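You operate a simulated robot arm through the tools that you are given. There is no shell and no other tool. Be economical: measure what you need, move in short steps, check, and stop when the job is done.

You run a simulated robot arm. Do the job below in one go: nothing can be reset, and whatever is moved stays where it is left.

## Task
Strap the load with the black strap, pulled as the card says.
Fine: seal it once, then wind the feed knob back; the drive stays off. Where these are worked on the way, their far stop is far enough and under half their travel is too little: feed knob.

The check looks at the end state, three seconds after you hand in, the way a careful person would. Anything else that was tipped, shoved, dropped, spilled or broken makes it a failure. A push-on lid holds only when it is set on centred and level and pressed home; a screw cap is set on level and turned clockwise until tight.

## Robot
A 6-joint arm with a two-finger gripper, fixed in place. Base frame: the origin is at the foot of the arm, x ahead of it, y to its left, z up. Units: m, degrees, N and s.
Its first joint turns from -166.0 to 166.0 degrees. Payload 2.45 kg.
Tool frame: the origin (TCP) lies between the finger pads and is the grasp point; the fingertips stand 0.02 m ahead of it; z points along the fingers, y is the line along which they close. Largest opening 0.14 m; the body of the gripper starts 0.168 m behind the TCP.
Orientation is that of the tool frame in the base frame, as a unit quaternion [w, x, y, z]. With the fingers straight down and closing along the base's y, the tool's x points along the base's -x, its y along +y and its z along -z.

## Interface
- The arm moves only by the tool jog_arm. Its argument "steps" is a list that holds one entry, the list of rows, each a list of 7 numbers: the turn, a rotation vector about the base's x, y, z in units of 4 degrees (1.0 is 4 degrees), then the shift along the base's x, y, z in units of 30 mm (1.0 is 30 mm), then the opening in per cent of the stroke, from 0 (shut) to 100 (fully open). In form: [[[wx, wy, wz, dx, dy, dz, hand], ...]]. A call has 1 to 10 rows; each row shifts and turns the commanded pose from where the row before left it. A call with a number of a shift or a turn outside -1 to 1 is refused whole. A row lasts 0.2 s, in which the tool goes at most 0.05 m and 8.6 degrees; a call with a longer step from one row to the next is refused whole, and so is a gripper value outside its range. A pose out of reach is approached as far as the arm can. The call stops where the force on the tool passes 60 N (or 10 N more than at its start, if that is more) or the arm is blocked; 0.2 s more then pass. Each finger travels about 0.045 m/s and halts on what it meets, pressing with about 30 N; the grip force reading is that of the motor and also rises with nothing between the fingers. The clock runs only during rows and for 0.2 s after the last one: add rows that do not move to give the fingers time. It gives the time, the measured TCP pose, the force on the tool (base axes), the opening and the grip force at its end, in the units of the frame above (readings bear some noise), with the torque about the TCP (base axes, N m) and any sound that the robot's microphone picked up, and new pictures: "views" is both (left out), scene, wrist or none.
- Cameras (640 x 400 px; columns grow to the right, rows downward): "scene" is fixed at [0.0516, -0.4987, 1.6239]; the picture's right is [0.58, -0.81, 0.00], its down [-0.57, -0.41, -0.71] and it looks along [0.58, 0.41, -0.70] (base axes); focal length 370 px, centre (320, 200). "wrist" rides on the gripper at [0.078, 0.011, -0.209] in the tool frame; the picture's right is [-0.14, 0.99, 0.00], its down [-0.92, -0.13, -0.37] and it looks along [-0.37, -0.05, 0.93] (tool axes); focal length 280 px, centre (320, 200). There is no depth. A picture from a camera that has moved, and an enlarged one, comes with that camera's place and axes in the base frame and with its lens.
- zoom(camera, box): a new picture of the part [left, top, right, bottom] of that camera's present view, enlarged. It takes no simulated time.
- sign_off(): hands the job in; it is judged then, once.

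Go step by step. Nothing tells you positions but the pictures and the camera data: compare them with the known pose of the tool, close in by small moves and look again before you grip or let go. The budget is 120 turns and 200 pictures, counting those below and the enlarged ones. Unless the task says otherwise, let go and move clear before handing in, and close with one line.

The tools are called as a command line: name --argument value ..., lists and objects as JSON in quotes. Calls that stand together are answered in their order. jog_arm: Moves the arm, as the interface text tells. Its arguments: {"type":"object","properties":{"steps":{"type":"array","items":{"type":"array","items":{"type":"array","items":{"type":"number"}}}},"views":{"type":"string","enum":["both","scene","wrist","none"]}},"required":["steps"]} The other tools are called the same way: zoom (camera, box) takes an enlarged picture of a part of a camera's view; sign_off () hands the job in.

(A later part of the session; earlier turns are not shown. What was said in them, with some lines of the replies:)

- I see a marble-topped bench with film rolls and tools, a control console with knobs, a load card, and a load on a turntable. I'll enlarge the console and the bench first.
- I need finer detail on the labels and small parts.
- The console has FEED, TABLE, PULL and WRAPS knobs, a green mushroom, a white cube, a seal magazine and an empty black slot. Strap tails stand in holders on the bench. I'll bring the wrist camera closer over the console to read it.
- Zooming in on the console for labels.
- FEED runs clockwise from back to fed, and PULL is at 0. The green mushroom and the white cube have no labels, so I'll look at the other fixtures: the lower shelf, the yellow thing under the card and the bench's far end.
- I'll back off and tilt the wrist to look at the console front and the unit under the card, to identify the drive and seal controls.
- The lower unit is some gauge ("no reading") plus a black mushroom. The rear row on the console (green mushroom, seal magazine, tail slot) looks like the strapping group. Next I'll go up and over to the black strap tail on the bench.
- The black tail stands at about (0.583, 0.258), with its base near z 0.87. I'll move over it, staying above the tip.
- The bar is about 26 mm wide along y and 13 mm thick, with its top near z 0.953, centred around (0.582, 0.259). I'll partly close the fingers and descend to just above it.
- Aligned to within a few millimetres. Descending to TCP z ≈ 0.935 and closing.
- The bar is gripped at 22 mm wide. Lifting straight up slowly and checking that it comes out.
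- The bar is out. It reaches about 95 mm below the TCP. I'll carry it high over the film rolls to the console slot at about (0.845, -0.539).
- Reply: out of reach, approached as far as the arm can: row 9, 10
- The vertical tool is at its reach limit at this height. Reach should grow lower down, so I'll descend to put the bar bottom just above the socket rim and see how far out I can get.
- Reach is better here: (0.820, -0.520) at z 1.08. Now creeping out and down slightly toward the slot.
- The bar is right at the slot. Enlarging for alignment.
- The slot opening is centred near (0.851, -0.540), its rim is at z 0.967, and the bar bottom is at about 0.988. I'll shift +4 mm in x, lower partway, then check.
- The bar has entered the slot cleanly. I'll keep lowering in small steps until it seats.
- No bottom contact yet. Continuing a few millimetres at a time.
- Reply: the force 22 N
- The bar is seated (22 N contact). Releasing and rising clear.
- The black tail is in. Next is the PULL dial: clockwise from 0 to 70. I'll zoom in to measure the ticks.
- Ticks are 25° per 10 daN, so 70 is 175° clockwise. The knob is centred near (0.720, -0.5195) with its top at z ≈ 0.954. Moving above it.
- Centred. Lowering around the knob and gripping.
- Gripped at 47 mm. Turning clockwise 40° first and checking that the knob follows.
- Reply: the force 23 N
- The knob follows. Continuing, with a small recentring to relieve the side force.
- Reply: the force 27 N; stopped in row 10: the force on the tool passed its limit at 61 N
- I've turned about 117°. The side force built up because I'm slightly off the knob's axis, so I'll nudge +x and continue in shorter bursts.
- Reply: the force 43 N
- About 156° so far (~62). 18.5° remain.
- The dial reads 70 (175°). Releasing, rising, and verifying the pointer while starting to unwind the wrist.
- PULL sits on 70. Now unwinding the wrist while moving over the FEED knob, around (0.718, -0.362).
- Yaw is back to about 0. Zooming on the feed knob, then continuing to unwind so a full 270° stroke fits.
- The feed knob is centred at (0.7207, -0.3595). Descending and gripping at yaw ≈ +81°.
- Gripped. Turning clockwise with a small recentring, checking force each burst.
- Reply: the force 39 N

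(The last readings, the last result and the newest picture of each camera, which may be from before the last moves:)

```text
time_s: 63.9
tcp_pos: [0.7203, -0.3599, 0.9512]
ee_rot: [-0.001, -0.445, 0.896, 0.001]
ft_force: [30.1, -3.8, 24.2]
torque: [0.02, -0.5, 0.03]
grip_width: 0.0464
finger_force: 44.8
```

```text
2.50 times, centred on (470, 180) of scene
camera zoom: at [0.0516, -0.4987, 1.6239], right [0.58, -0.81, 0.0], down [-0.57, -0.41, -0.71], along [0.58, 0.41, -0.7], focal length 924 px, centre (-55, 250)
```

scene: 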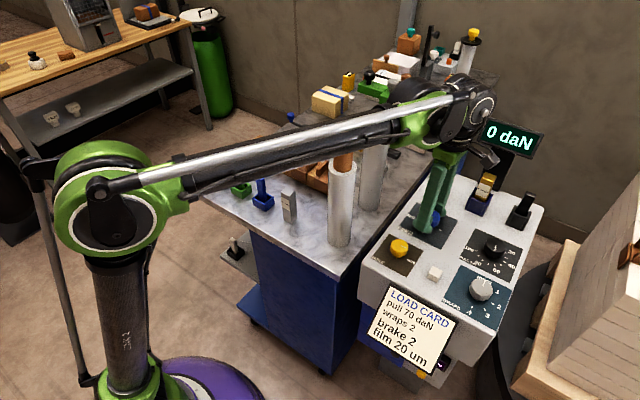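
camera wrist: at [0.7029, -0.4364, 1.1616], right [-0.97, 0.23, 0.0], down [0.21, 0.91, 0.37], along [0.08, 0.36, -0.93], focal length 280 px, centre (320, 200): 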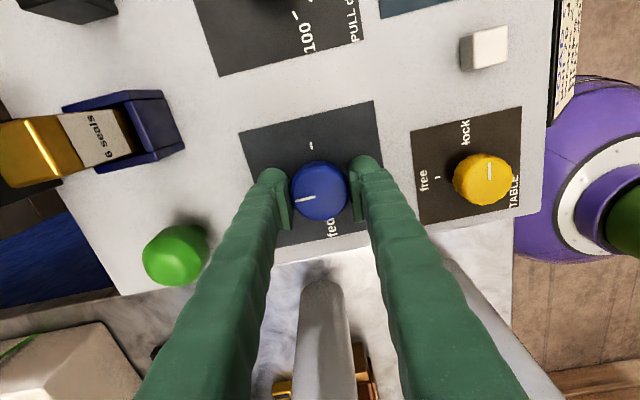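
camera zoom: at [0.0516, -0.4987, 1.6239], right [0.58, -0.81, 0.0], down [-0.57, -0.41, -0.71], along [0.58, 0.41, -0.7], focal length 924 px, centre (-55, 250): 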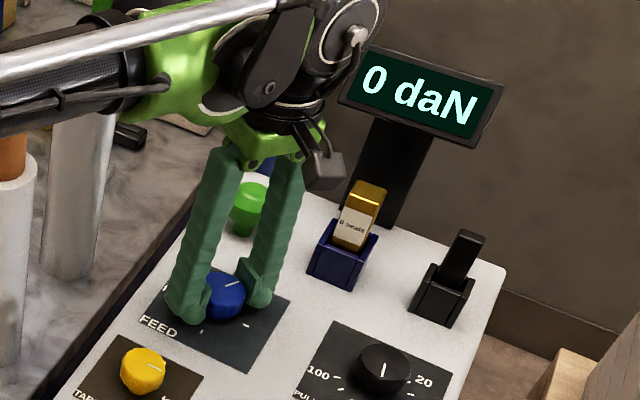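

jog_arm --steps '[[[0, 0, -1, 0.04, 0, 0.03, 20], [0, 0, -1, 0, 0, 0, 20], [0, 0, -1, 0, 0, 0, 20], [0, 0, -1, 0, 0, 0, 20], [0, 0, -1, 0, 0, 0, 20], [0, 0, -1, 0, 0, 0, 20], [0, 0, -1, 0, 0, 0, 20], [0, 0, -1, 0, 0, 0, 20]]]' --views "none"

jog_arm --steps '[[[0, 0, -1, 0, 0, 0, 20], [0, 0, -1, 0, 0, 0, 20], [0, 0, -1, 0, 0, 0, 20], [0, 0, -1, 0, 0, 0, 20], [0, 0, -1, 0, 0, 0, 20], [0, 0, -1, 0, 0, 0, 20]]]' --views "scene"

```text
time_s: 65.7
tcp_pos: [0.7204, -0.3607, 0.9517]
ee_rot: [-0.001, -0.181, 0.983, 0.002]
ft_force: [-17.8, 13.8, -28.5]
torque: [-0.01, 0.22, -0.02]
grip_width: 0.0466
finger_force: 44.4
```

```text
time_s: 67.1
tcp_pos: [0.7205, -0.3599, 0.9507]
ee_rot: [0.0, 0.027, 1.0, 0.001]
ft_force: [-8.8, 6.5, -16.1]
torque: [0.0, -0.02, 0.0]
grip_width: 0.0464
finger_force: 44.6
```

scene: 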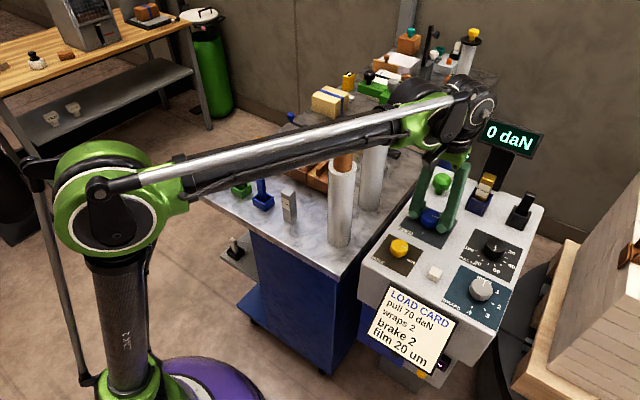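

Turned 88°. Continuing.

jog_arm --steps '[[[0, 0, -1, 0, 0, 0, 20], [0, 0, -1, 0, 0, 0, 20], [0, 0, -1, 0, 0, 0, 20], [0, 0, -1, 0, 0, 0, 20], [0, 0, -1, 0, 0, 0, 20], [0, 0, -1, 0, 0, 0, 20], [0, 0, -1, 0, 0, 0, 20], [0, 0, -1, 0, 0, 0, 20]]]' --views "none"

jog_arm --steps '[[[0, 0, -1, 0, 0, 0, 20], [0, 0, -1, 0, 0, 0, 20], [0, 0, -1, 0, 0, 0, 20], [0, 0, -1, 0, 0, 0, 20], [0, 0, -1, 0, 0, 0, 20], [0, 0, -1, 0, 0, 0, 20], [0, 0, -1, 0, 0, 0, 20], [0, 0, -1, 0, 0, 0, 20]]]' --views "scene"

```text
time_s: 68.9
tcp_pos: [0.7218, -0.3603, 0.9522]
ee_rot: [0.001, 0.304, 0.953, 0.001]
ft_force: [-19.9, -3.2, -24.7]
torque: [0.05, 0.04, -0.01]
grip_width: 0.0465
finger_force: 45.1
```

```text
time_s: 70.7
tcp_pos: [0.722, -0.3612, 0.9525]
ee_rot: [0.002, 0.554, 0.833, 0.001]
ft_force: [-6.7, -24.1, 6.6]
torque: [-0.29, 0.11, 0.05]
grip_width: 0.0465
finger_force: 44.7
```

scene: 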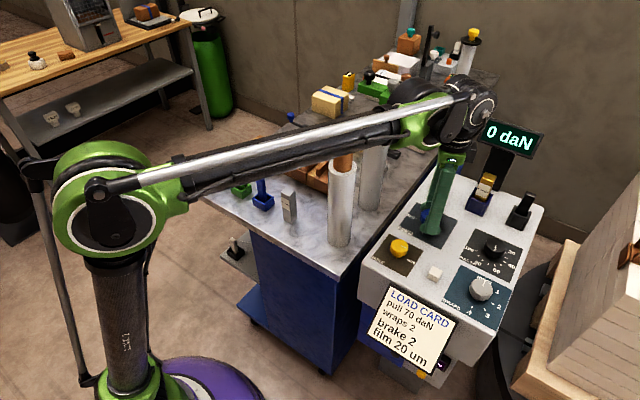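

152° turned. Continuing.

jog_arm --steps '[[[0, 0, -1, 0, -0.03, 0, 20], [0, 0, -1, 0, 0, 0, 20], [0, 0, -1, 0, 0, 0, 20], [0, 0, -1, 0, 0, 0, 20], [0, 0, -1, 0, 0, 0, 20], [0, 0, -1, 0, 0, 0, 20], [0, 0, -1, 0, 0, 0, 20], [0, 0, -1, 0, 0, 0, 20]]]' --views "none"

jog_arm --steps '[[[0, 0, -1, 0, 0, 0, 20], [0, 0, -1, 0, 0, 0, 20], [0, 0, -1, 0, 0, 0, 20], [0, 0, -1, 0, 0, 0, 20], [0, 0, -1, 0, 0, 0, 20], [0, 0, -1, 0, 0, 0, 20], [0, 0, -1, 0, 0, 0, 20], [0, 0, -1, 0, 0, 0, 20]]]' --views "scene"

```text
time_s: 72.5
tcp_pos: [0.7199, -0.3597, 0.952]
ee_rot: [0.001, 0.762, 0.648, 0.0]
ft_force: [-20.3, -1.9, -5.5]
torque: [0.05, 0.18, 0.01]
grip_width: 0.0464
finger_force: 45.8
```

```text
time_s: 74.3
tcp_pos: [0.7199, -0.3605, 0.9525]
ee_rot: [0.001, 0.911, 0.413, 0.001]
ft_force: [-38.7, 8.1, -14.4]
torque: [-0.09, 0.51, 0.04]
grip_width: 0.0463
finger_force: 44.7
```

scene: 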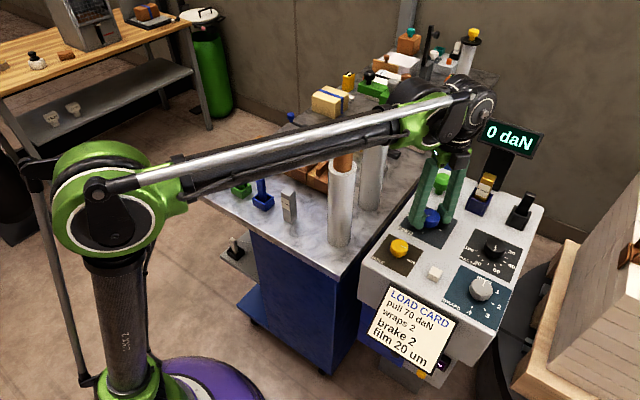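

216° turned. Recentre and go on toward fed.

jog_arm --steps '[[[0, 0, -1, -0.05, 0, 0, 20], [0, 0, -1, 0, 0, 0, 20], [0, 0, -1, 0, 0, 0, 20], [0, 0, -1, 0, 0, 0, 20], [0, 0, -1, 0, 0, 0, 20], [0, 0, -1, 0, 0, 0, 20], [0, 0, -1, 0, 0, 0, 20]]]' --views "none"

jog_arm --steps '[[[0, 0, -1, 0, 0, 0, 20], [0, 0, -1, 0, 0, 0, 20], [0, 0, -1, 0, 0, 0, 20], [0, 0, -1, 0, 0, 0, 20], [0, 0, -1, 0, 0, 0, 20], [0, 0, -1, 0, 0, 0, 20]]]'

zoom --camera "wrist" --box '[250, 110, 390, 250]'

zoom --camera "scene" --box '[390, 110, 550, 260]'

```text
time_s: 75.9
tcp_pos: [0.7194, -0.3595, 0.9531]
ee_rot: [0.001, 0.983, 0.181, 0.001]
ft_force: [-7.1, 9.4, 6.4]
torque: [0.28, -0.31, -0.03]
grip_width: 0.0464
finger_force: 45.1
```

```text
time_s: 77.3
tcp_pos: [0.7198, -0.36, 0.9533]
ee_rot: [0.002, 1.0, -0.028, -0.001]
ft_force: [-7.4, 9.9, 3.7]
torque: [0.04, -0.55, 0.01]
grip_width: 0.0465
finger_force: 44.9
camera wrist: at [0.7967, -0.3747, 1.1609], right [-0.19, -0.98, 0.0], down [-0.91, 0.18, 0.37], along [-0.36, 0.07, -0.93], focal length 280 px, centre (320, 200)
```

scene: 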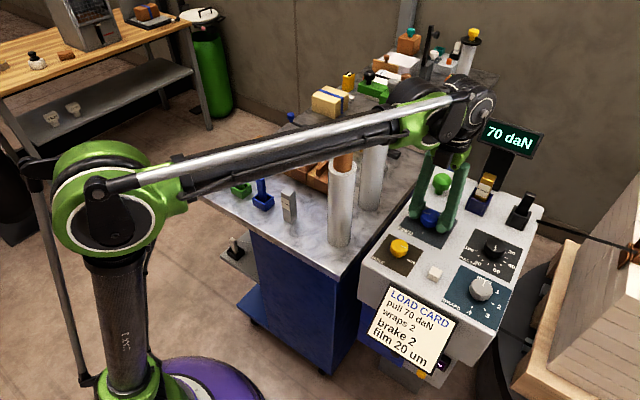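
wrist: 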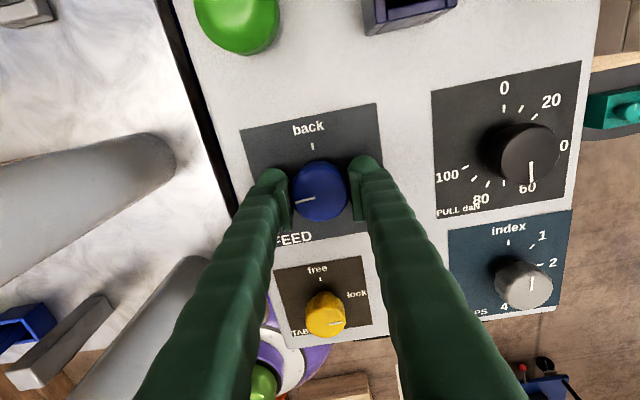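

```text
2.86 times, centred on (320, 180) of wrist
camera zoom: at [0.7967, -0.3747, 1.1609], right [-0.19, -0.98, 0.0], down [-0.91, 0.18, 0.37], along [-0.36, 0.07, -0.93], focal length 801 px, centre (320, 257)
```

zoom: 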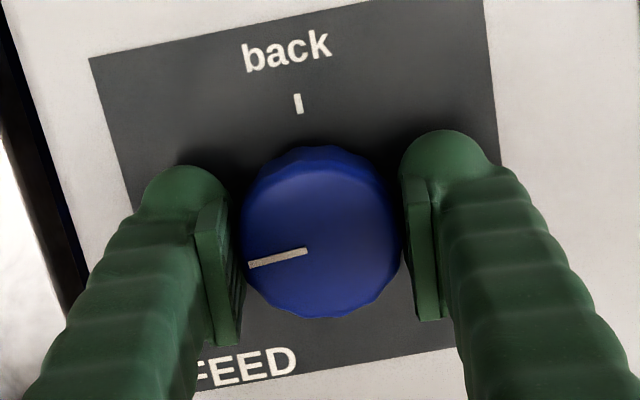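

```text
2.67 times, centred on (470, 185) of scene
camera zoom: at [0.0516, -0.4987, 1.6239], right [0.58, -0.81, 0.0], down [-0.57, -0.41, -0.71], along [0.58, 0.41, -0.7], focal length 986 px, centre (-80, 240)
```

zoom: 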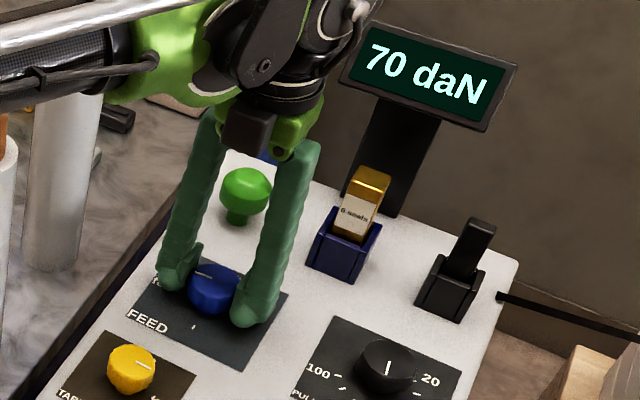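

The display reads 70 daN and the strap runs to the load. Before sealing I'll compare the white cube and green mushroom closely.

zoom --camera "scene" --box '[415, 255, 455, 290]'

zoom --camera "scene" --box '[425, 165, 465, 200]'

zoom --camera "scene" --box '[520, 180, 640, 300]'

```text
11.43 times, centred on (435, 272) of scene
camera zoom: at [0.0516, -0.4987, 1.6239], right [0.58, -0.81, 0.0], down [-0.57, -0.41, -0.71], along [0.58, 0.41, -0.7], focal length 4226 px, centre (-994, -629)
```

zoom: 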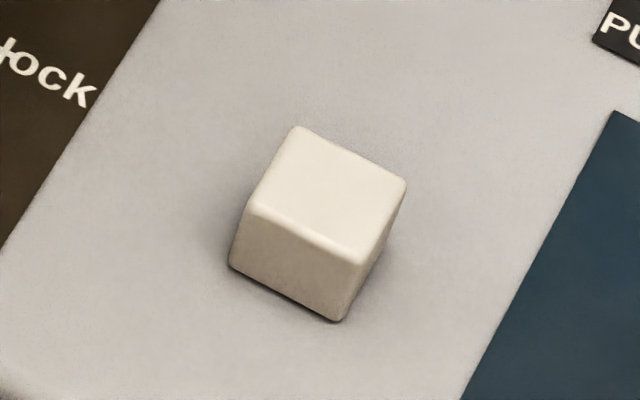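

```text
11.43 times, centred on (445, 182) of scene
camera zoom: at [0.0516, -0.4987, 1.6239], right [0.58, -0.81, 0.0], down [-0.57, -0.41, -0.71], along [0.58, 0.41, -0.7], focal length 4226 px, centre (-1109, 400)
```

zoom: 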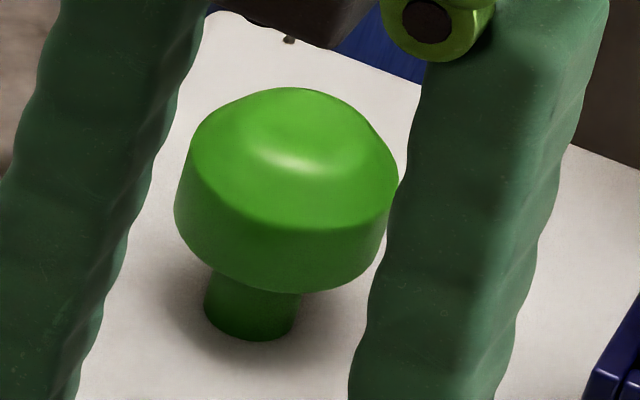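

```text
3.33 times, centred on (580, 240) of scene
camera zoom: at [0.0516, -0.4987, 1.6239], right [0.58, -0.81, 0.0], down [-0.57, -0.41, -0.71], along [0.58, 0.41, -0.7], focal length 1233 px, centre (-547, 67)
```

zoom: 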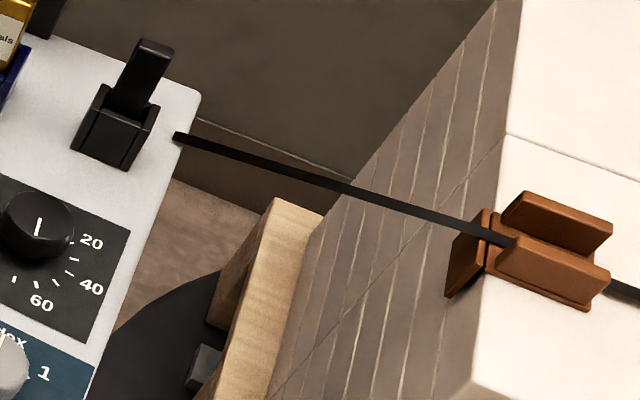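

I judge the green mushroom to be the seal press, since it's in the strapping row next to the magazine, while the white cube sits with TABLE and WRAPS. Releasing the feed knob and rising to look straight at the mushroom.

jog_arm --steps '[[[0, 0, 0, 0, 0, 0, 55], [0, 0, 0, 0, 0, 0, 55], [0, 0, 0, 0, 0, 0, 55], [0, 0, 0, 0, 0, 0.3, 55], [0, 0, 0, 0, 0, 1, 55], [0, 0, 0, 0, 0, 1, 55], [0, 0, 0, 0, 0, 1, 0], [0, 0, 0, 0, 0, 1, 0], [0, 0, 0, 0, 0, 0, 0], [0, 0, 0, 0, 0, 0, 0]]]'

zoom --camera "scene" --box '[400, 160, 470, 250]'

zoom --camera "wrist" --box '[180, 0, 340, 120]'

```text
time_s: 79.5
tcp_pos: [0.7186, -0.3621, 1.0809]
ee_rot: [0.003, 1.0, -0.027, -0.002]
ft_force: [0.2, 0.1, 0.0]
torque: [0.01, 0.01, 0.0]
grip_width: 0.0
finger_force: 9.1
camera wrist: at [0.7963, -0.3764, 1.2899], right [-0.19, -0.98, 0.0], down [-0.91, 0.18, 0.37], along [-0.36, 0.07, -0.93], focal length 280 px, centre (320, 200)
```

scene: 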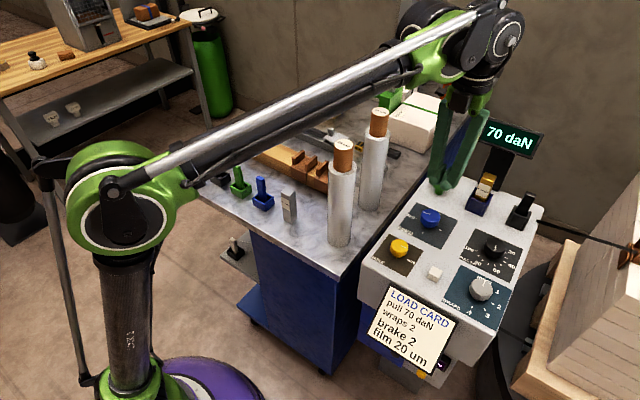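
wrist: 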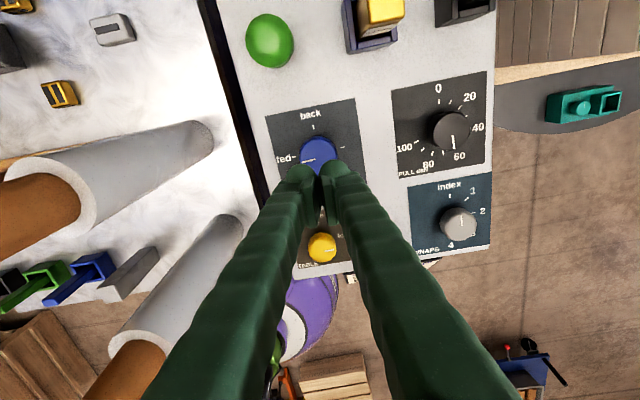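

```text
4.44 times, centred on (435, 205) of scene
camera zoom: at [0.0516, -0.4987, 1.6239], right [0.58, -0.81, 0.0], down [-0.57, -0.41, -0.71], along [0.58, 0.41, -0.7], focal length 1644 px, centre (-191, 178)
```

zoom: 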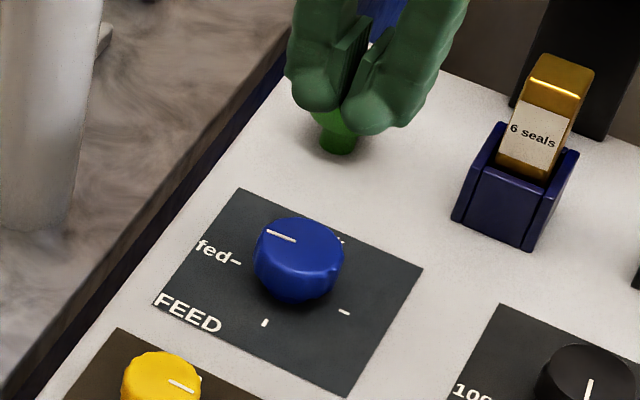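

```text
3.33 times, centred on (260, 60) of wrist
camera zoom: at [0.7963, -0.3764, 1.2899], right [-0.19, -0.98, 0.0], down [-0.91, 0.18, 0.37], along [-0.36, 0.07, -0.93], focal length 935 px, centre (520, 667)
```

zoom: 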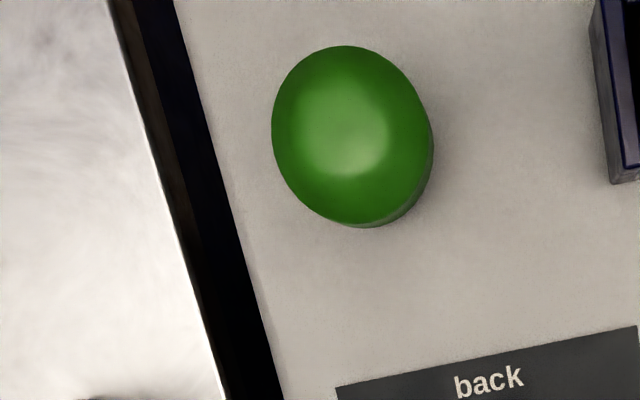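

The mushroom is at (0.851, -0.334) with its top at z ≈ 0.972. Moving over it with closed fingers, stopping just above.

jog_arm --steps '[[[0, 0, 0, 0.9, 0.19, 0, 0], [0, 0, 0, 0.9, 0.19, 0, 0], [0, 0, 0, 0.9, 0.19, 0, 0], [0, 0, 0, 0.9, 0.19, 0, 0], [0, 0, 0, 0.81, 0.17, 0, 0], [0, 0, 0, 0, 0, -0.9, 0], [0, 0, 0, 0, 0, -0.9, 0], [0, 0, 0, 0, 0, -0.5, 0], [0, 0, 0, 0, 0, 0, 0]]]'

zoom --camera "scene" --box '[400, 120, 520, 230]'

zoom --camera "wrist" --box '[260, 120, 400, 230]'

```text
time_s: 81.5
tcp_pos: [0.8519, -0.3334, 1.0124]
ee_rot: [0.002, 1.0, -0.027, -0.001]
ft_force: [0.0, 0.9, 0.3]
torque: [-0.05, -0.02, -0.01]
grip_width: 0.0
finger_force: 28.9
camera wrist: at [0.9298, -0.3469, 1.2202], right [-0.19, -0.98, 0.0], down [-0.91, 0.18, 0.37], along [-0.36, 0.07, -0.93], focal length 280 px, centre (320, 200)
```

scene: 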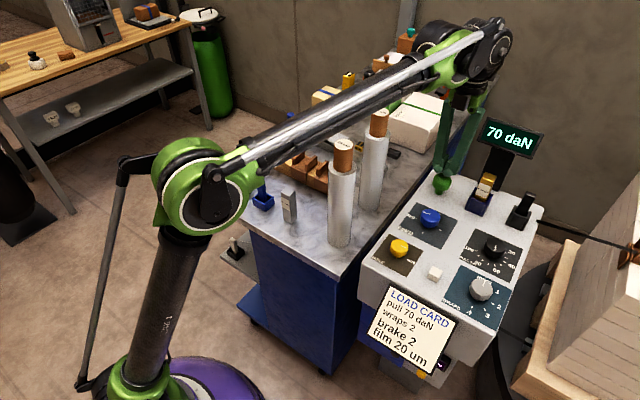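
wrist: 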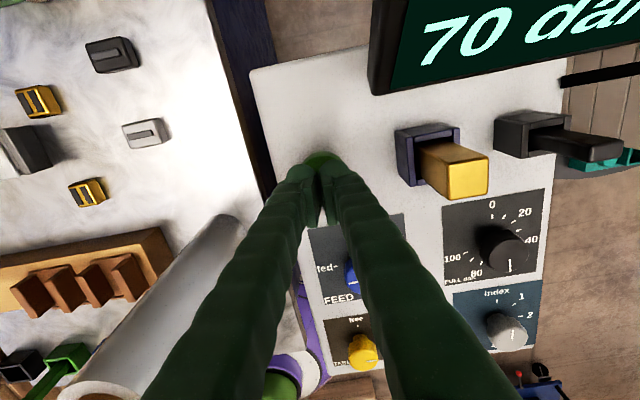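

```text
3.64 times, centred on (460, 175) of scene
camera zoom: at [0.0516, -0.4987, 1.6239], right [0.58, -0.81, 0.0], down [-0.57, -0.41, -0.71], along [0.58, 0.41, -0.7], focal length 1345 px, centre (-189, 291)
```

zoom: 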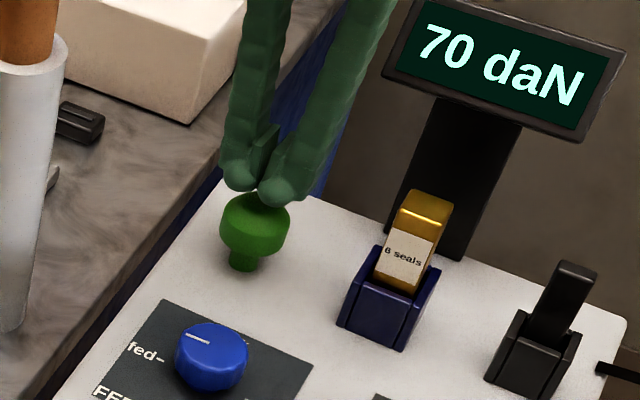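

```text
3.64 times, centred on (330, 175) of wrist
camera zoom: at [0.9298, -0.3469, 1.2202], right [-0.19, -0.98, 0.0], down [-0.91, 0.18, 0.37], along [-0.36, 0.07, -0.93], focal length 1020 px, centre (284, 291)
```

zoom: 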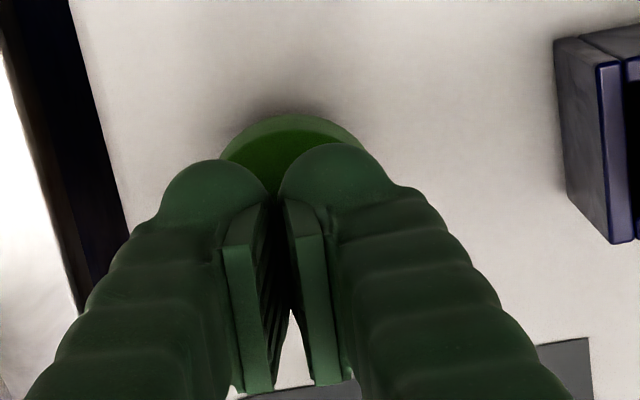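

Aligned over the mushroom. Pressing down once, gently.

jog_arm --steps '[[[0, 0, 0, 0, 0, -0.3, 0], [0, 0, 0, 0, 0, -0.25, 0], [0, 0, 0, 0, 0, -0.1, 0], [0, 0, 0, 0, 0, -0.1, 0], [0, 0, 0, 0, 0, -0.1, 0]]]' --views "scene"

zoom --camera "scene" --box '[400, 110, 550, 230]'

```text
time_s: 82.7
tcp_pos: [0.851, -0.3317, 0.9867]
ee_rot: [0.001, 1.0, -0.028, 0.0]
ft_force: [-1.1, -0.7, 8.2]
torque: [-0.04, 0.0, -0.01]
grip_width: 0.0063
finger_force: 29.3
```

scene: 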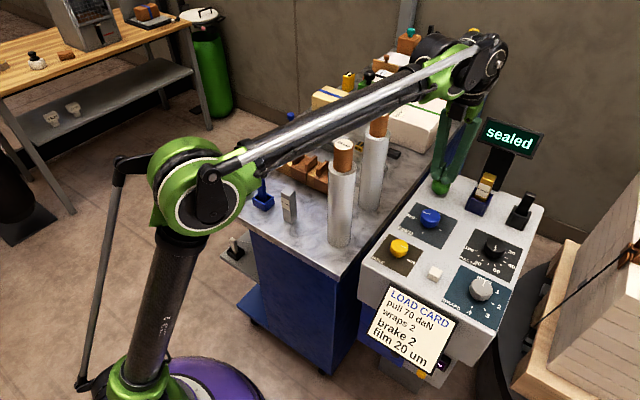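

```text
3.33 times, centred on (475, 170) of scene
camera zoom: at [0.0516, -0.4987, 1.6239], right [0.58, -0.81, 0.0], down [-0.57, -0.41, -0.71], along [0.58, 0.41, -0.7], focal length 1233 px, centre (-197, 300)
```

zoom: 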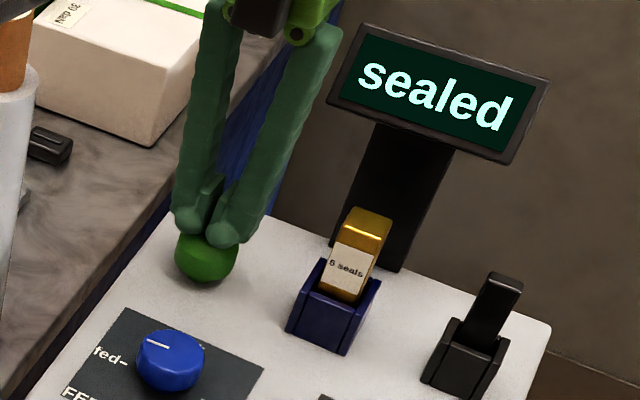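

The display says "sealed" and the magazine shows 5 seals. Rising and returning to the FEED knob to wind it back.

jog_arm --steps '[[[0, 0, 0, 0, 0, 1, 0], [0, 0, 0, 0, 0, 1, 0], [0, 0, 0, 0, 0, 1, 0], [0, 0, 0, -0.87, -0.18, 0, 0], [0, 0, 0, -0.87, -0.18, 0, 55], [0, 0, 0, -0.87, -0.18, 0, 55], [0, 0, 0, -0.87, -0.18, 0, 55], [0, 0, 0, -0.87, -0.2, 0, 55], [0, 0, 0, 0, 0, -0.8, 55], [0, 0, 0, 0, 0, -0.8, 55]]]'

zoom --camera "wrist" --box '[240, 80, 400, 240]'

zoom --camera "scene" --box '[390, 160, 480, 260]'

```text
time_s: 84.9
tcp_pos: [0.7235, -0.3604, 1.0287]
ee_rot: [0.001, 1.0, -0.028, 0.0]
ft_force: [-0.1, -0.5, -0.3]
torque: [-0.01, 0.02, 0.01]
grip_width: 0.0769
finger_force: 0.1
camera wrist: at [0.7997, -0.3751, 1.2381], right [-0.19, -0.98, 0.0], down [-0.91, 0.18, 0.37], along [-0.36, 0.07, -0.93], focal length 280 px, centre (320, 200)
```

scene: 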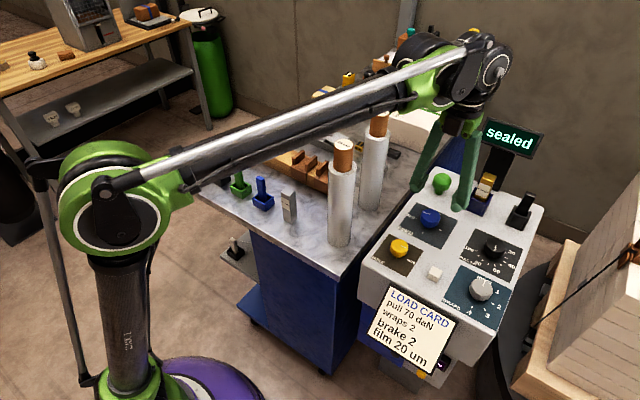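
wrist: 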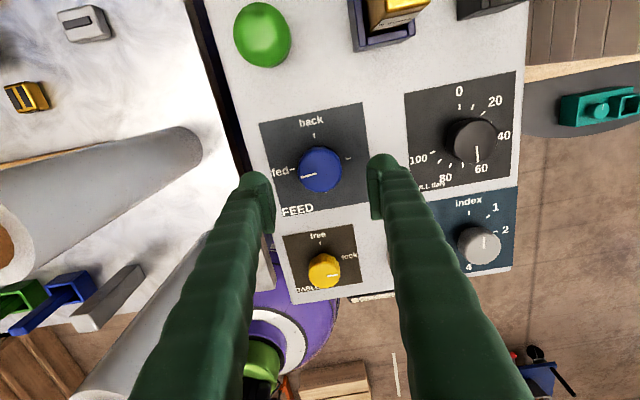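

```text
2.50 times, centred on (320, 160) of wrist
camera zoom: at [0.7997, -0.3751, 1.2381], right [-0.19, -0.98, 0.0], down [-0.91, 0.18, 0.37], along [-0.36, 0.07, -0.93], focal length 701 px, centre (320, 300)
```

zoom: 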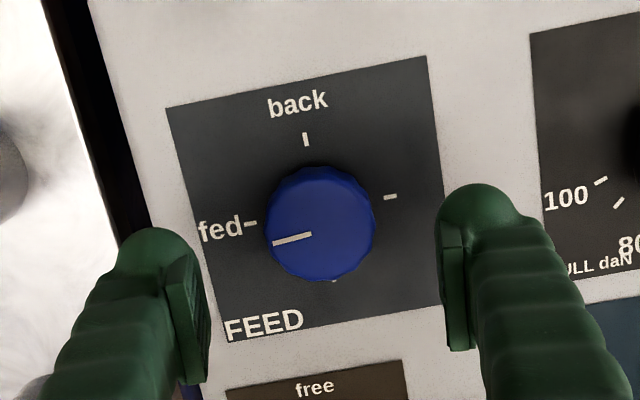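

```text
4.00 times, centred on (435, 210) of scene
camera zoom: at [0.0516, -0.4987, 1.6239], right [0.58, -0.81, 0.0], down [-0.57, -0.41, -0.71], along [0.58, 0.41, -0.7], focal length 1479 px, centre (-140, 160)
```

zoom: 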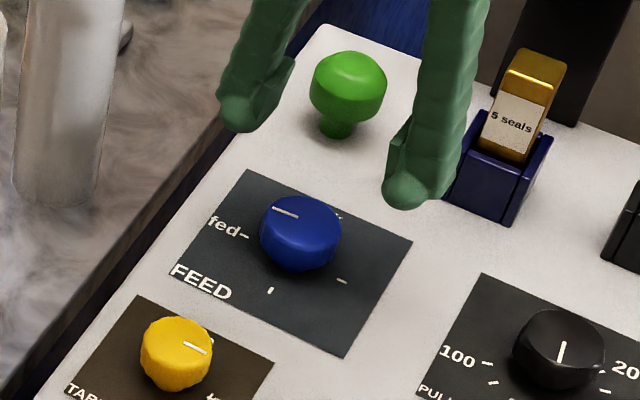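

5 seals, sealed, table still locked. Descending onto FEED, gripping and starting counter-clockwise.

jog_arm --steps '[[[0, 0, 0, -0.08, 0, -0.85, 55], [0, 0, 0, 0, 0, -0.85, 55], [0, 0, 0, 0, 0, -0.85, 55], [0, 0, 0, 0, 0, 0, 20], [0, 0, 0, 0, 0, 0, 20], [0, 0, 0, 0, 0, 0, 20], [0, 0, 0, 0, 0, 0, 20], [0, 0, 1, 0, 0, 0, 20], [0, 0, 1, 0, 0, 0, 20], [0, 0, 1, 0, 0, 0, 20]]]' --views "scene"

```text
time_s: 87.1
tcp_pos: [0.7196, -0.361, 0.9517]
ee_rot: [0.002, 0.997, 0.077, 0.0]
ft_force: [4.9, -1.8, -3.0]
torque: [-0.1, 0.16, 0.0]
grip_width: 0.0463
finger_force: 44.8
```

scene: 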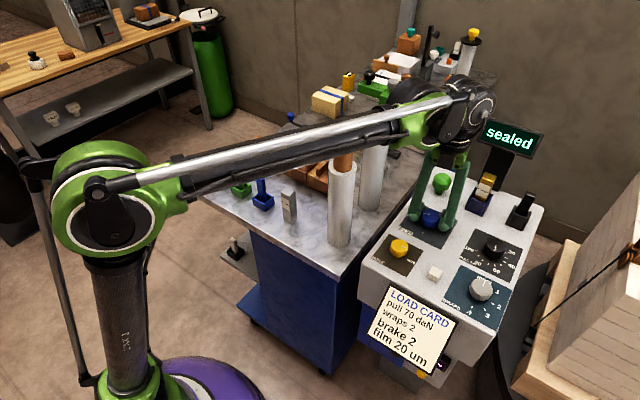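

Low forces. Winding back.

jog_arm --steps '[[[0, 0, 1, 0, 0, 0, 20], [0, 0, 1, 0, 0, 0, 20], [0, 0, 1, 0, 0, 0, 20], [0, 0, 1, 0, 0, 0, 20], [0, 0, 1, 0, 0, 0, 20], [0, 0, 1, 0, 0, 0, 20], [0, 0, 1, 0, 0, 0, 20], [0, 0, 1, 0, 0, 0, 20], [0, 0, 1, 0, 0, 0, 20], [0, 0, 1, 0, 0, 0, 20]]]' --views "none"

jog_arm --steps '[[[0, 0, 1, 0, 0, 0, 20], [0, 0, 1, 0, 0, 0, 20], [0, 0, 1, 0, 0, 0, 20], [0, 0, 1, 0, 0, 0, 20], [0, 0, 1, 0, 0, 0, 20], [0, 0, 1, 0, 0, 0, 20]]]' --views "none"

```text
time_s: 89.3
tcp_pos: [0.7195, -0.3605, 0.9514]
ee_rot: [0.001, 0.91, 0.414, 0.0]
ft_force: [19.0, -9.1, 13.2]
torque: [-0.01, -0.24, -0.01]
grip_width: 0.0465
finger_force: 44.3
```

```text
time_s: 90.7
tcp_pos: [0.7186, -0.3603, 0.9518]
ee_rot: [0.001, 0.804, 0.595, 0.001]
ft_force: [35.5, -15.1, 23.1]
torque: [-0.15, -0.45, -0.05]
grip_width: 0.0463
finger_force: 44.8
```

jog_arm --steps '[[[0, 0, 1, 0.05, -0.02, 0.03, 20], [0, 0, 1, 0, 0, 0, 20], [0, 0, 1, 0, 0, 0, 20], [0, 0, 1, 0, 0, 0, 20], [0, 0, 1, 0, 0, 0, 20], [0, 0, 1, 0, 0, 0, 20], [0, 0, 1, 0, 0, 0, 20]]]' --views "none"

jog_arm --steps '[[[0, 0, 1, 0, 0, 0, 20], [0, 0, 1, 0, 0, 0, 20], [0, 0, 1, 0, 0, 0, 20], [0, 0, 1, 0, 0, 0, 20], [0, 0, 1, 0, 0, 0, 20], [0, 0, 1, 0, 0, 0, 20]]]' --views "scene"

```text
time_s: 92.3
tcp_pos: [0.7203, -0.3605, 0.9526]
ee_rot: [0.001, 0.637, 0.771, 0.001]
ft_force: [-8.7, 10.2, -30.0]
torque: [0.15, 0.03, 0.01]
grip_width: 0.0464
finger_force: 44.7
```

```text
time_s: 93.7
tcp_pos: [0.7199, -0.361, 0.9524]
ee_rot: [0.002, 0.463, 0.886, 0.001]
ft_force: [7.3, 9.3, -10.1]
torque: [0.14, 0.07, -0.02]
grip_width: 0.0465
finger_force: 45.1
```

scene: 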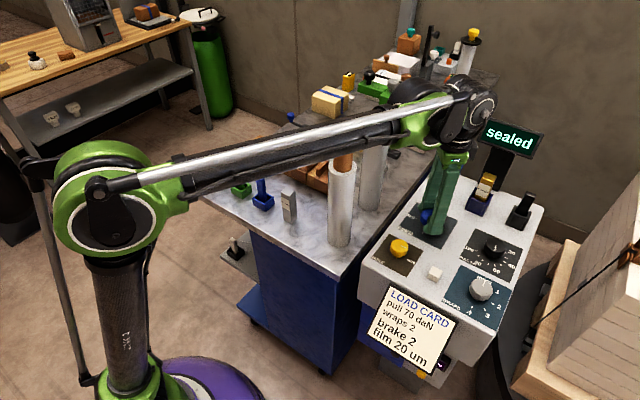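

About 128° back. Continuing.

jog_arm --steps '[[[0, 0, 1, 0, 0, 0, 20], [0, 0, 1, 0, 0, 0, 20], [0, 0, 1, 0, 0, 0, 20], [0, 0, 1, 0, 0, 0, 20], [0, 0, 1, 0, 0, 0, 20], [0, 0, 1, 0, 0, 0, 20], [0, 0, 1, 0, 0, 0, 20], [0, 0, 1, 0, 0, 0, 20]]]' --views "none"

jog_arm --steps '[[[0, 0, 1, 0, 0, 0, 20], [0, 0, 1, 0, 0, 0, 20], [0, 0, 1, 0, 0, 0, 20], [0, 0, 1, 0, 0, 0, 20], [0, 0, 1, 0, 0, 0, 20], [0, 0, 1, 0, 0, 0, 20], [0, 0, 1, 0, 0, 0, 20], [0, 0, 1, 0, 0, 0, 20]]]' --views "none"

```text
time_s: 95.5
tcp_pos: [0.7211, -0.3611, 0.952]
ee_rot: [0.0, 0.201, 0.98, 0.001]
ft_force: [22.3, 6.8, 0.9]
torque: [-0.07, -0.56, 0.02]
grip_width: 0.0463
finger_force: 44.9
```

```text
time_s: 97.3
tcp_pos: [0.7209, -0.36, 0.9518]
ee_rot: [-0.001, -0.078, 0.997, 0.002]
ft_force: [19.9, 18.7, -5.7]
torque: [0.19, -0.2, -0.04]
grip_width: 0.0463
finger_force: 45.2
```

Yaw is about +9°. Roughly 76° remain to "back".

jog_arm --steps '[[[0, 0, 1, 0.03, 0.03, 0, 20], [0, 0, 1, 0, 0, 0, 20], [0, 0, 1, 0, 0, 0, 20], [0, 0, 1, 0, 0, 0, 20], [0, 0, 1, 0, 0, 0, 20], [0, 0, 1, 0, 0, 0, 20], [0, 0, 1, 0, 0, 0, 20], [0, 0, 1, 0, 0, 0, 20]]]' --views "none"

jog_arm --steps '[[[0, 0, 1, 0, 0, 0, 20], [0, 0, 1, 0, 0, 0, 20], [0, 0, 1, 0, 0, 0, 20], [0, 0, 1, 0, 0, 0, 20], [0, 0, 1, 0, 0, 0, 20], [0, 0, 1, 0, 0, 0, 20], [0, 0, 1, 0, 0, 0, 20], [0, 0, 1, 0, 0, 0, 20]]]'

zoom --camera "wrist" --box '[250, 110, 390, 250]'

```text
time_s: 99.1
tcp_pos: [0.7207, -0.3592, 0.9531]
ee_rot: [0.0, -0.349, 0.937, 0.002]
ft_force: [2.3, 17.3, -14.2]
torque: [0.13, 0.02, -0.02]
grip_width: 0.0465
finger_force: 45.1
```

```text
time_s: 100.9
tcp_pos: [0.7204, -0.3584, 0.9526]
ee_rot: [0.0, -0.594, 0.805, 0.001]
ft_force: [-21.3, 22.2, -28.3]
torque: [0.13, -0.06, -0.01]
grip_width: 0.0462
finger_force: 44.8
camera wrist: at [0.6875, -0.4314, 1.1613], right [-0.91, 0.42, 0.0], down [0.39, 0.84, 0.37], along [0.15, 0.34, -0.93], focal length 280 px, centre (320, 200)
```

scene: 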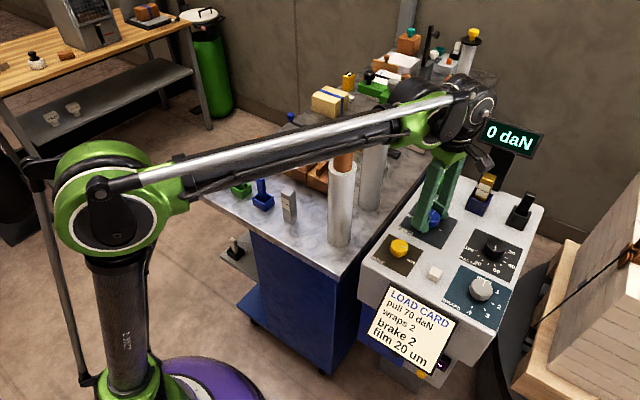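
wrist: 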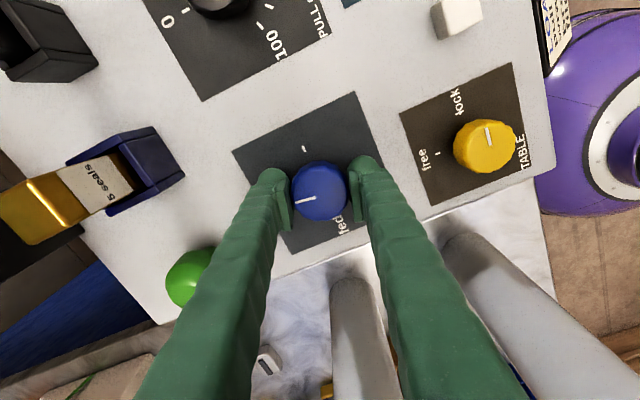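

```text
2.86 times, centred on (320, 180) of wrist
camera zoom: at [0.6875, -0.4314, 1.1613], right [-0.91, 0.42, 0.0], down [0.39, 0.84, 0.37], along [0.15, 0.34, -0.93], focal length 801 px, centre (320, 257)
```

zoom: 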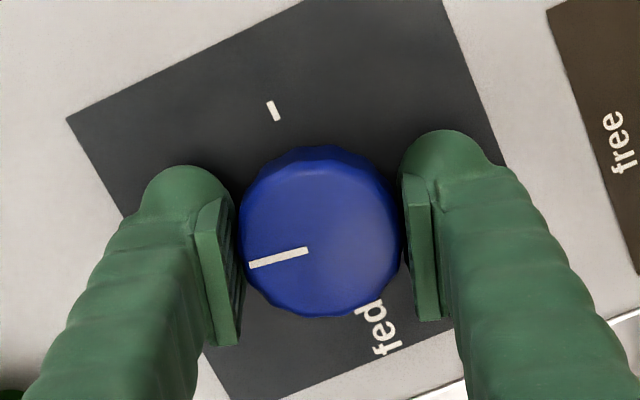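

The display reads 0 daN and the pointer is about 13° from "back". Finishing gently to the stop.

jog_arm --steps '[[[0, 0, 0.5, -0.03, 0.03, -0.03, 20], [0, 0, 1, 0, 0, 0, 20], [0, 0, 1, 0, 0, 0, 20], [0, 0, 0.7, 0, 0, 0, 20], [0, 0, 0.3, 0, 0, 0, 20]]]'

zoom --camera "wrist" --box '[250, 110, 390, 250]'

```text
time_s: 102.1
tcp_pos: [0.7193, -0.3604, 0.9515]
ee_rot: [-0.001, -0.687, 0.727, 0.0]
ft_force: [6.2, -5.0, 18.1]
torque: [-0.16, 0.0, -0.95]
grip_width: 0.0467
finger_force: 44.9
camera wrist: at [0.705, -0.4375, 1.1606], right [-0.98, 0.19, 0.0], down [0.18, 0.91, 0.37], along [0.07, 0.36, -0.93], focal length 280 px, centre (320, 200)
```

scene: 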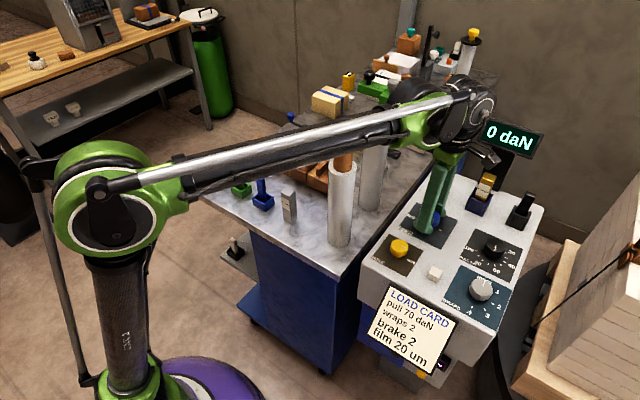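
wrist: 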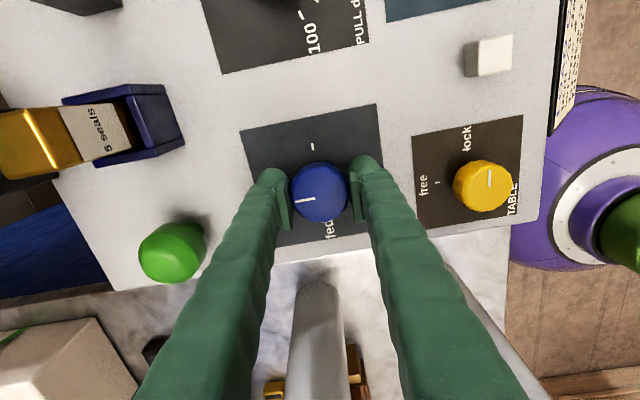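

```text
2.86 times, centred on (320, 180) of wrist
camera zoom: at [0.705, -0.4375, 1.1606], right [-0.98, 0.19, 0.0], down [0.18, 0.91, 0.37], along [0.07, 0.36, -0.93], focal length 801 px, centre (320, 257)
```

zoom: 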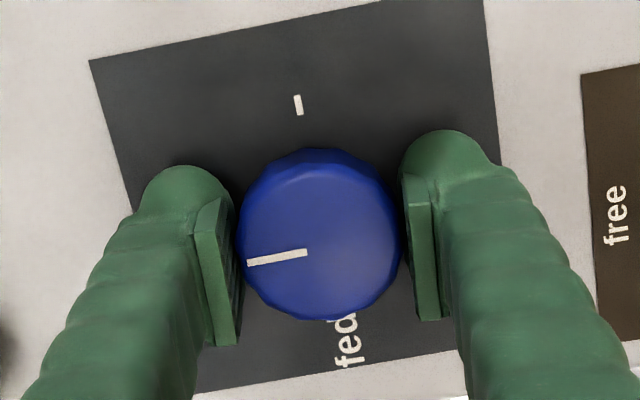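

The stop is reached and the pointer is on "back". Releasing and moving clear for the final check.

jog_arm --steps '[[[0, 0, 0, 0, 0, 0, 55], [0, 0, 0, 0, 0, 0, 55], [0, 0, 0, 0, 0, 0, 55], [0, 0, 0, 0, 0, 0.3, 55], [0, 0, 0, 0, 0, 1, 55], [0, 0, 0, 0, 0, 1, 55], [0, 0, 0, 0, 0, 1, 55], [0, 0, 0, 0, 0, 1, 55], [0, 0, 0, -0.3, 0, 1, 55], [0, 0, 0, -0.3, 0, 1, 55]]]'

zoom --camera "scene" --box '[380, 110, 560, 320]'

zoom --camera "scene" --box '[500, 170, 640, 400]'

zoom --camera "scene" --box '[400, 180, 530, 270]'

```text
time_s: 104.3
tcp_pos: [0.7012, -0.3596, 1.1404]
ee_rot: [-0.002, -0.687, 0.726, 0.001]
ft_force: [0.4, -1.0, -0.1]
torque: [0.03, 0.02, 0.03]
grip_width: 0.077
finger_force: 0.0
camera wrist: at [0.6876, -0.438, 1.3496], right [-0.98, 0.19, 0.0], down [0.18, 0.91, 0.37], along [0.07, 0.36, -0.93], focal length 280 px, centre (320, 200)
```

scene: 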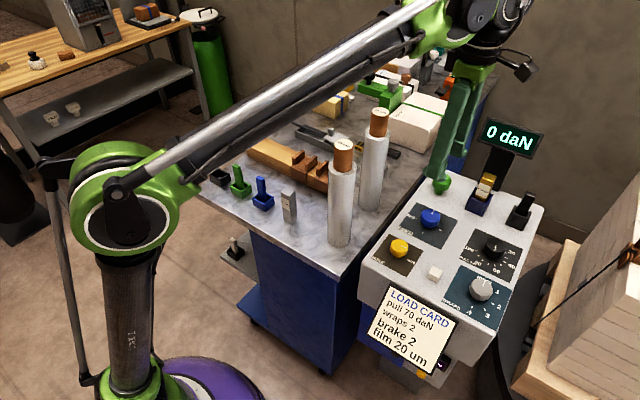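
wrist: 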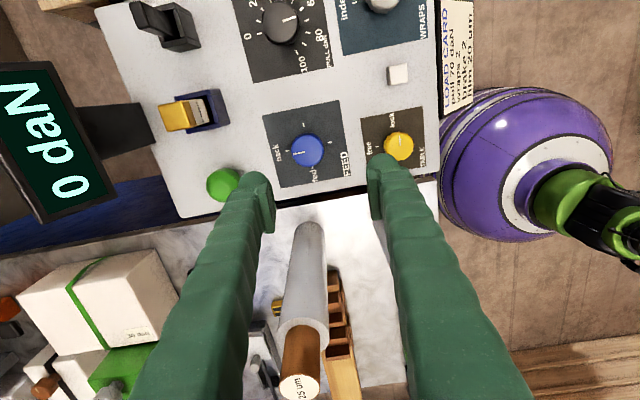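

```text
1.90 times, centred on (470, 215) of scene
camera zoom: at [0.0516, -0.4987, 1.6239], right [0.58, -0.81, 0.0], down [-0.57, -0.41, -0.71], along [0.58, 0.41, -0.7], focal length 704 px, centre (34, 171)
```

zoom: 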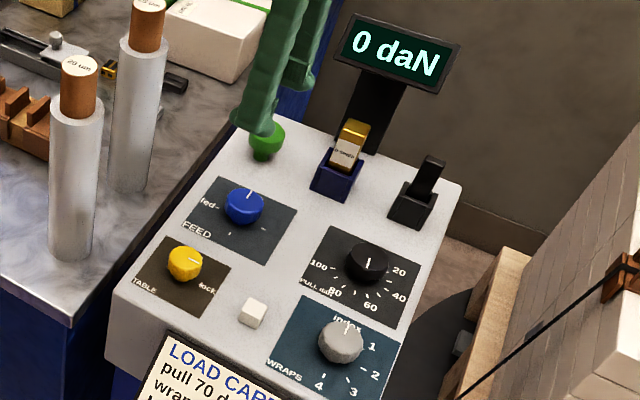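

```text
1.74 times, centred on (570, 285) of scene
camera zoom: at [0.0516, -0.4987, 1.6239], right [0.58, -0.81, 0.0], down [-0.57, -0.41, -0.71], along [0.58, 0.41, -0.7], focal length 643 px, centre (-115, 52)
```

zoom: 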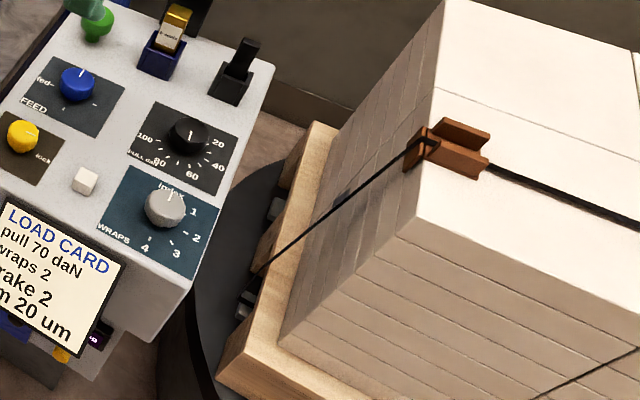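

```text
4.44 times, centred on (465, 225) of scene
camera zoom: at [0.0516, -0.4987, 1.6239], right [0.58, -0.81, 0.0], down [-0.57, -0.41, -0.71], along [0.58, 0.41, -0.7], focal length 1644 px, centre (-324, 89)
```

zoom: 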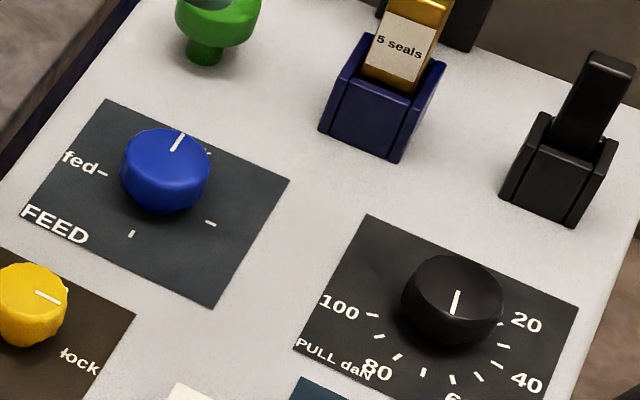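

The black strap is around the load over its edge guard, 5 seals remain, FEED is at back and PULL is at 70. The drive was never touched and the arm is clear, so I'm handing in.

sign_off

```text
The job is handed in.
```

The load is strapped with the black strap, which the display showed at 70 daN before I sealed it once. The feed knob is wound back and the drive was left off.
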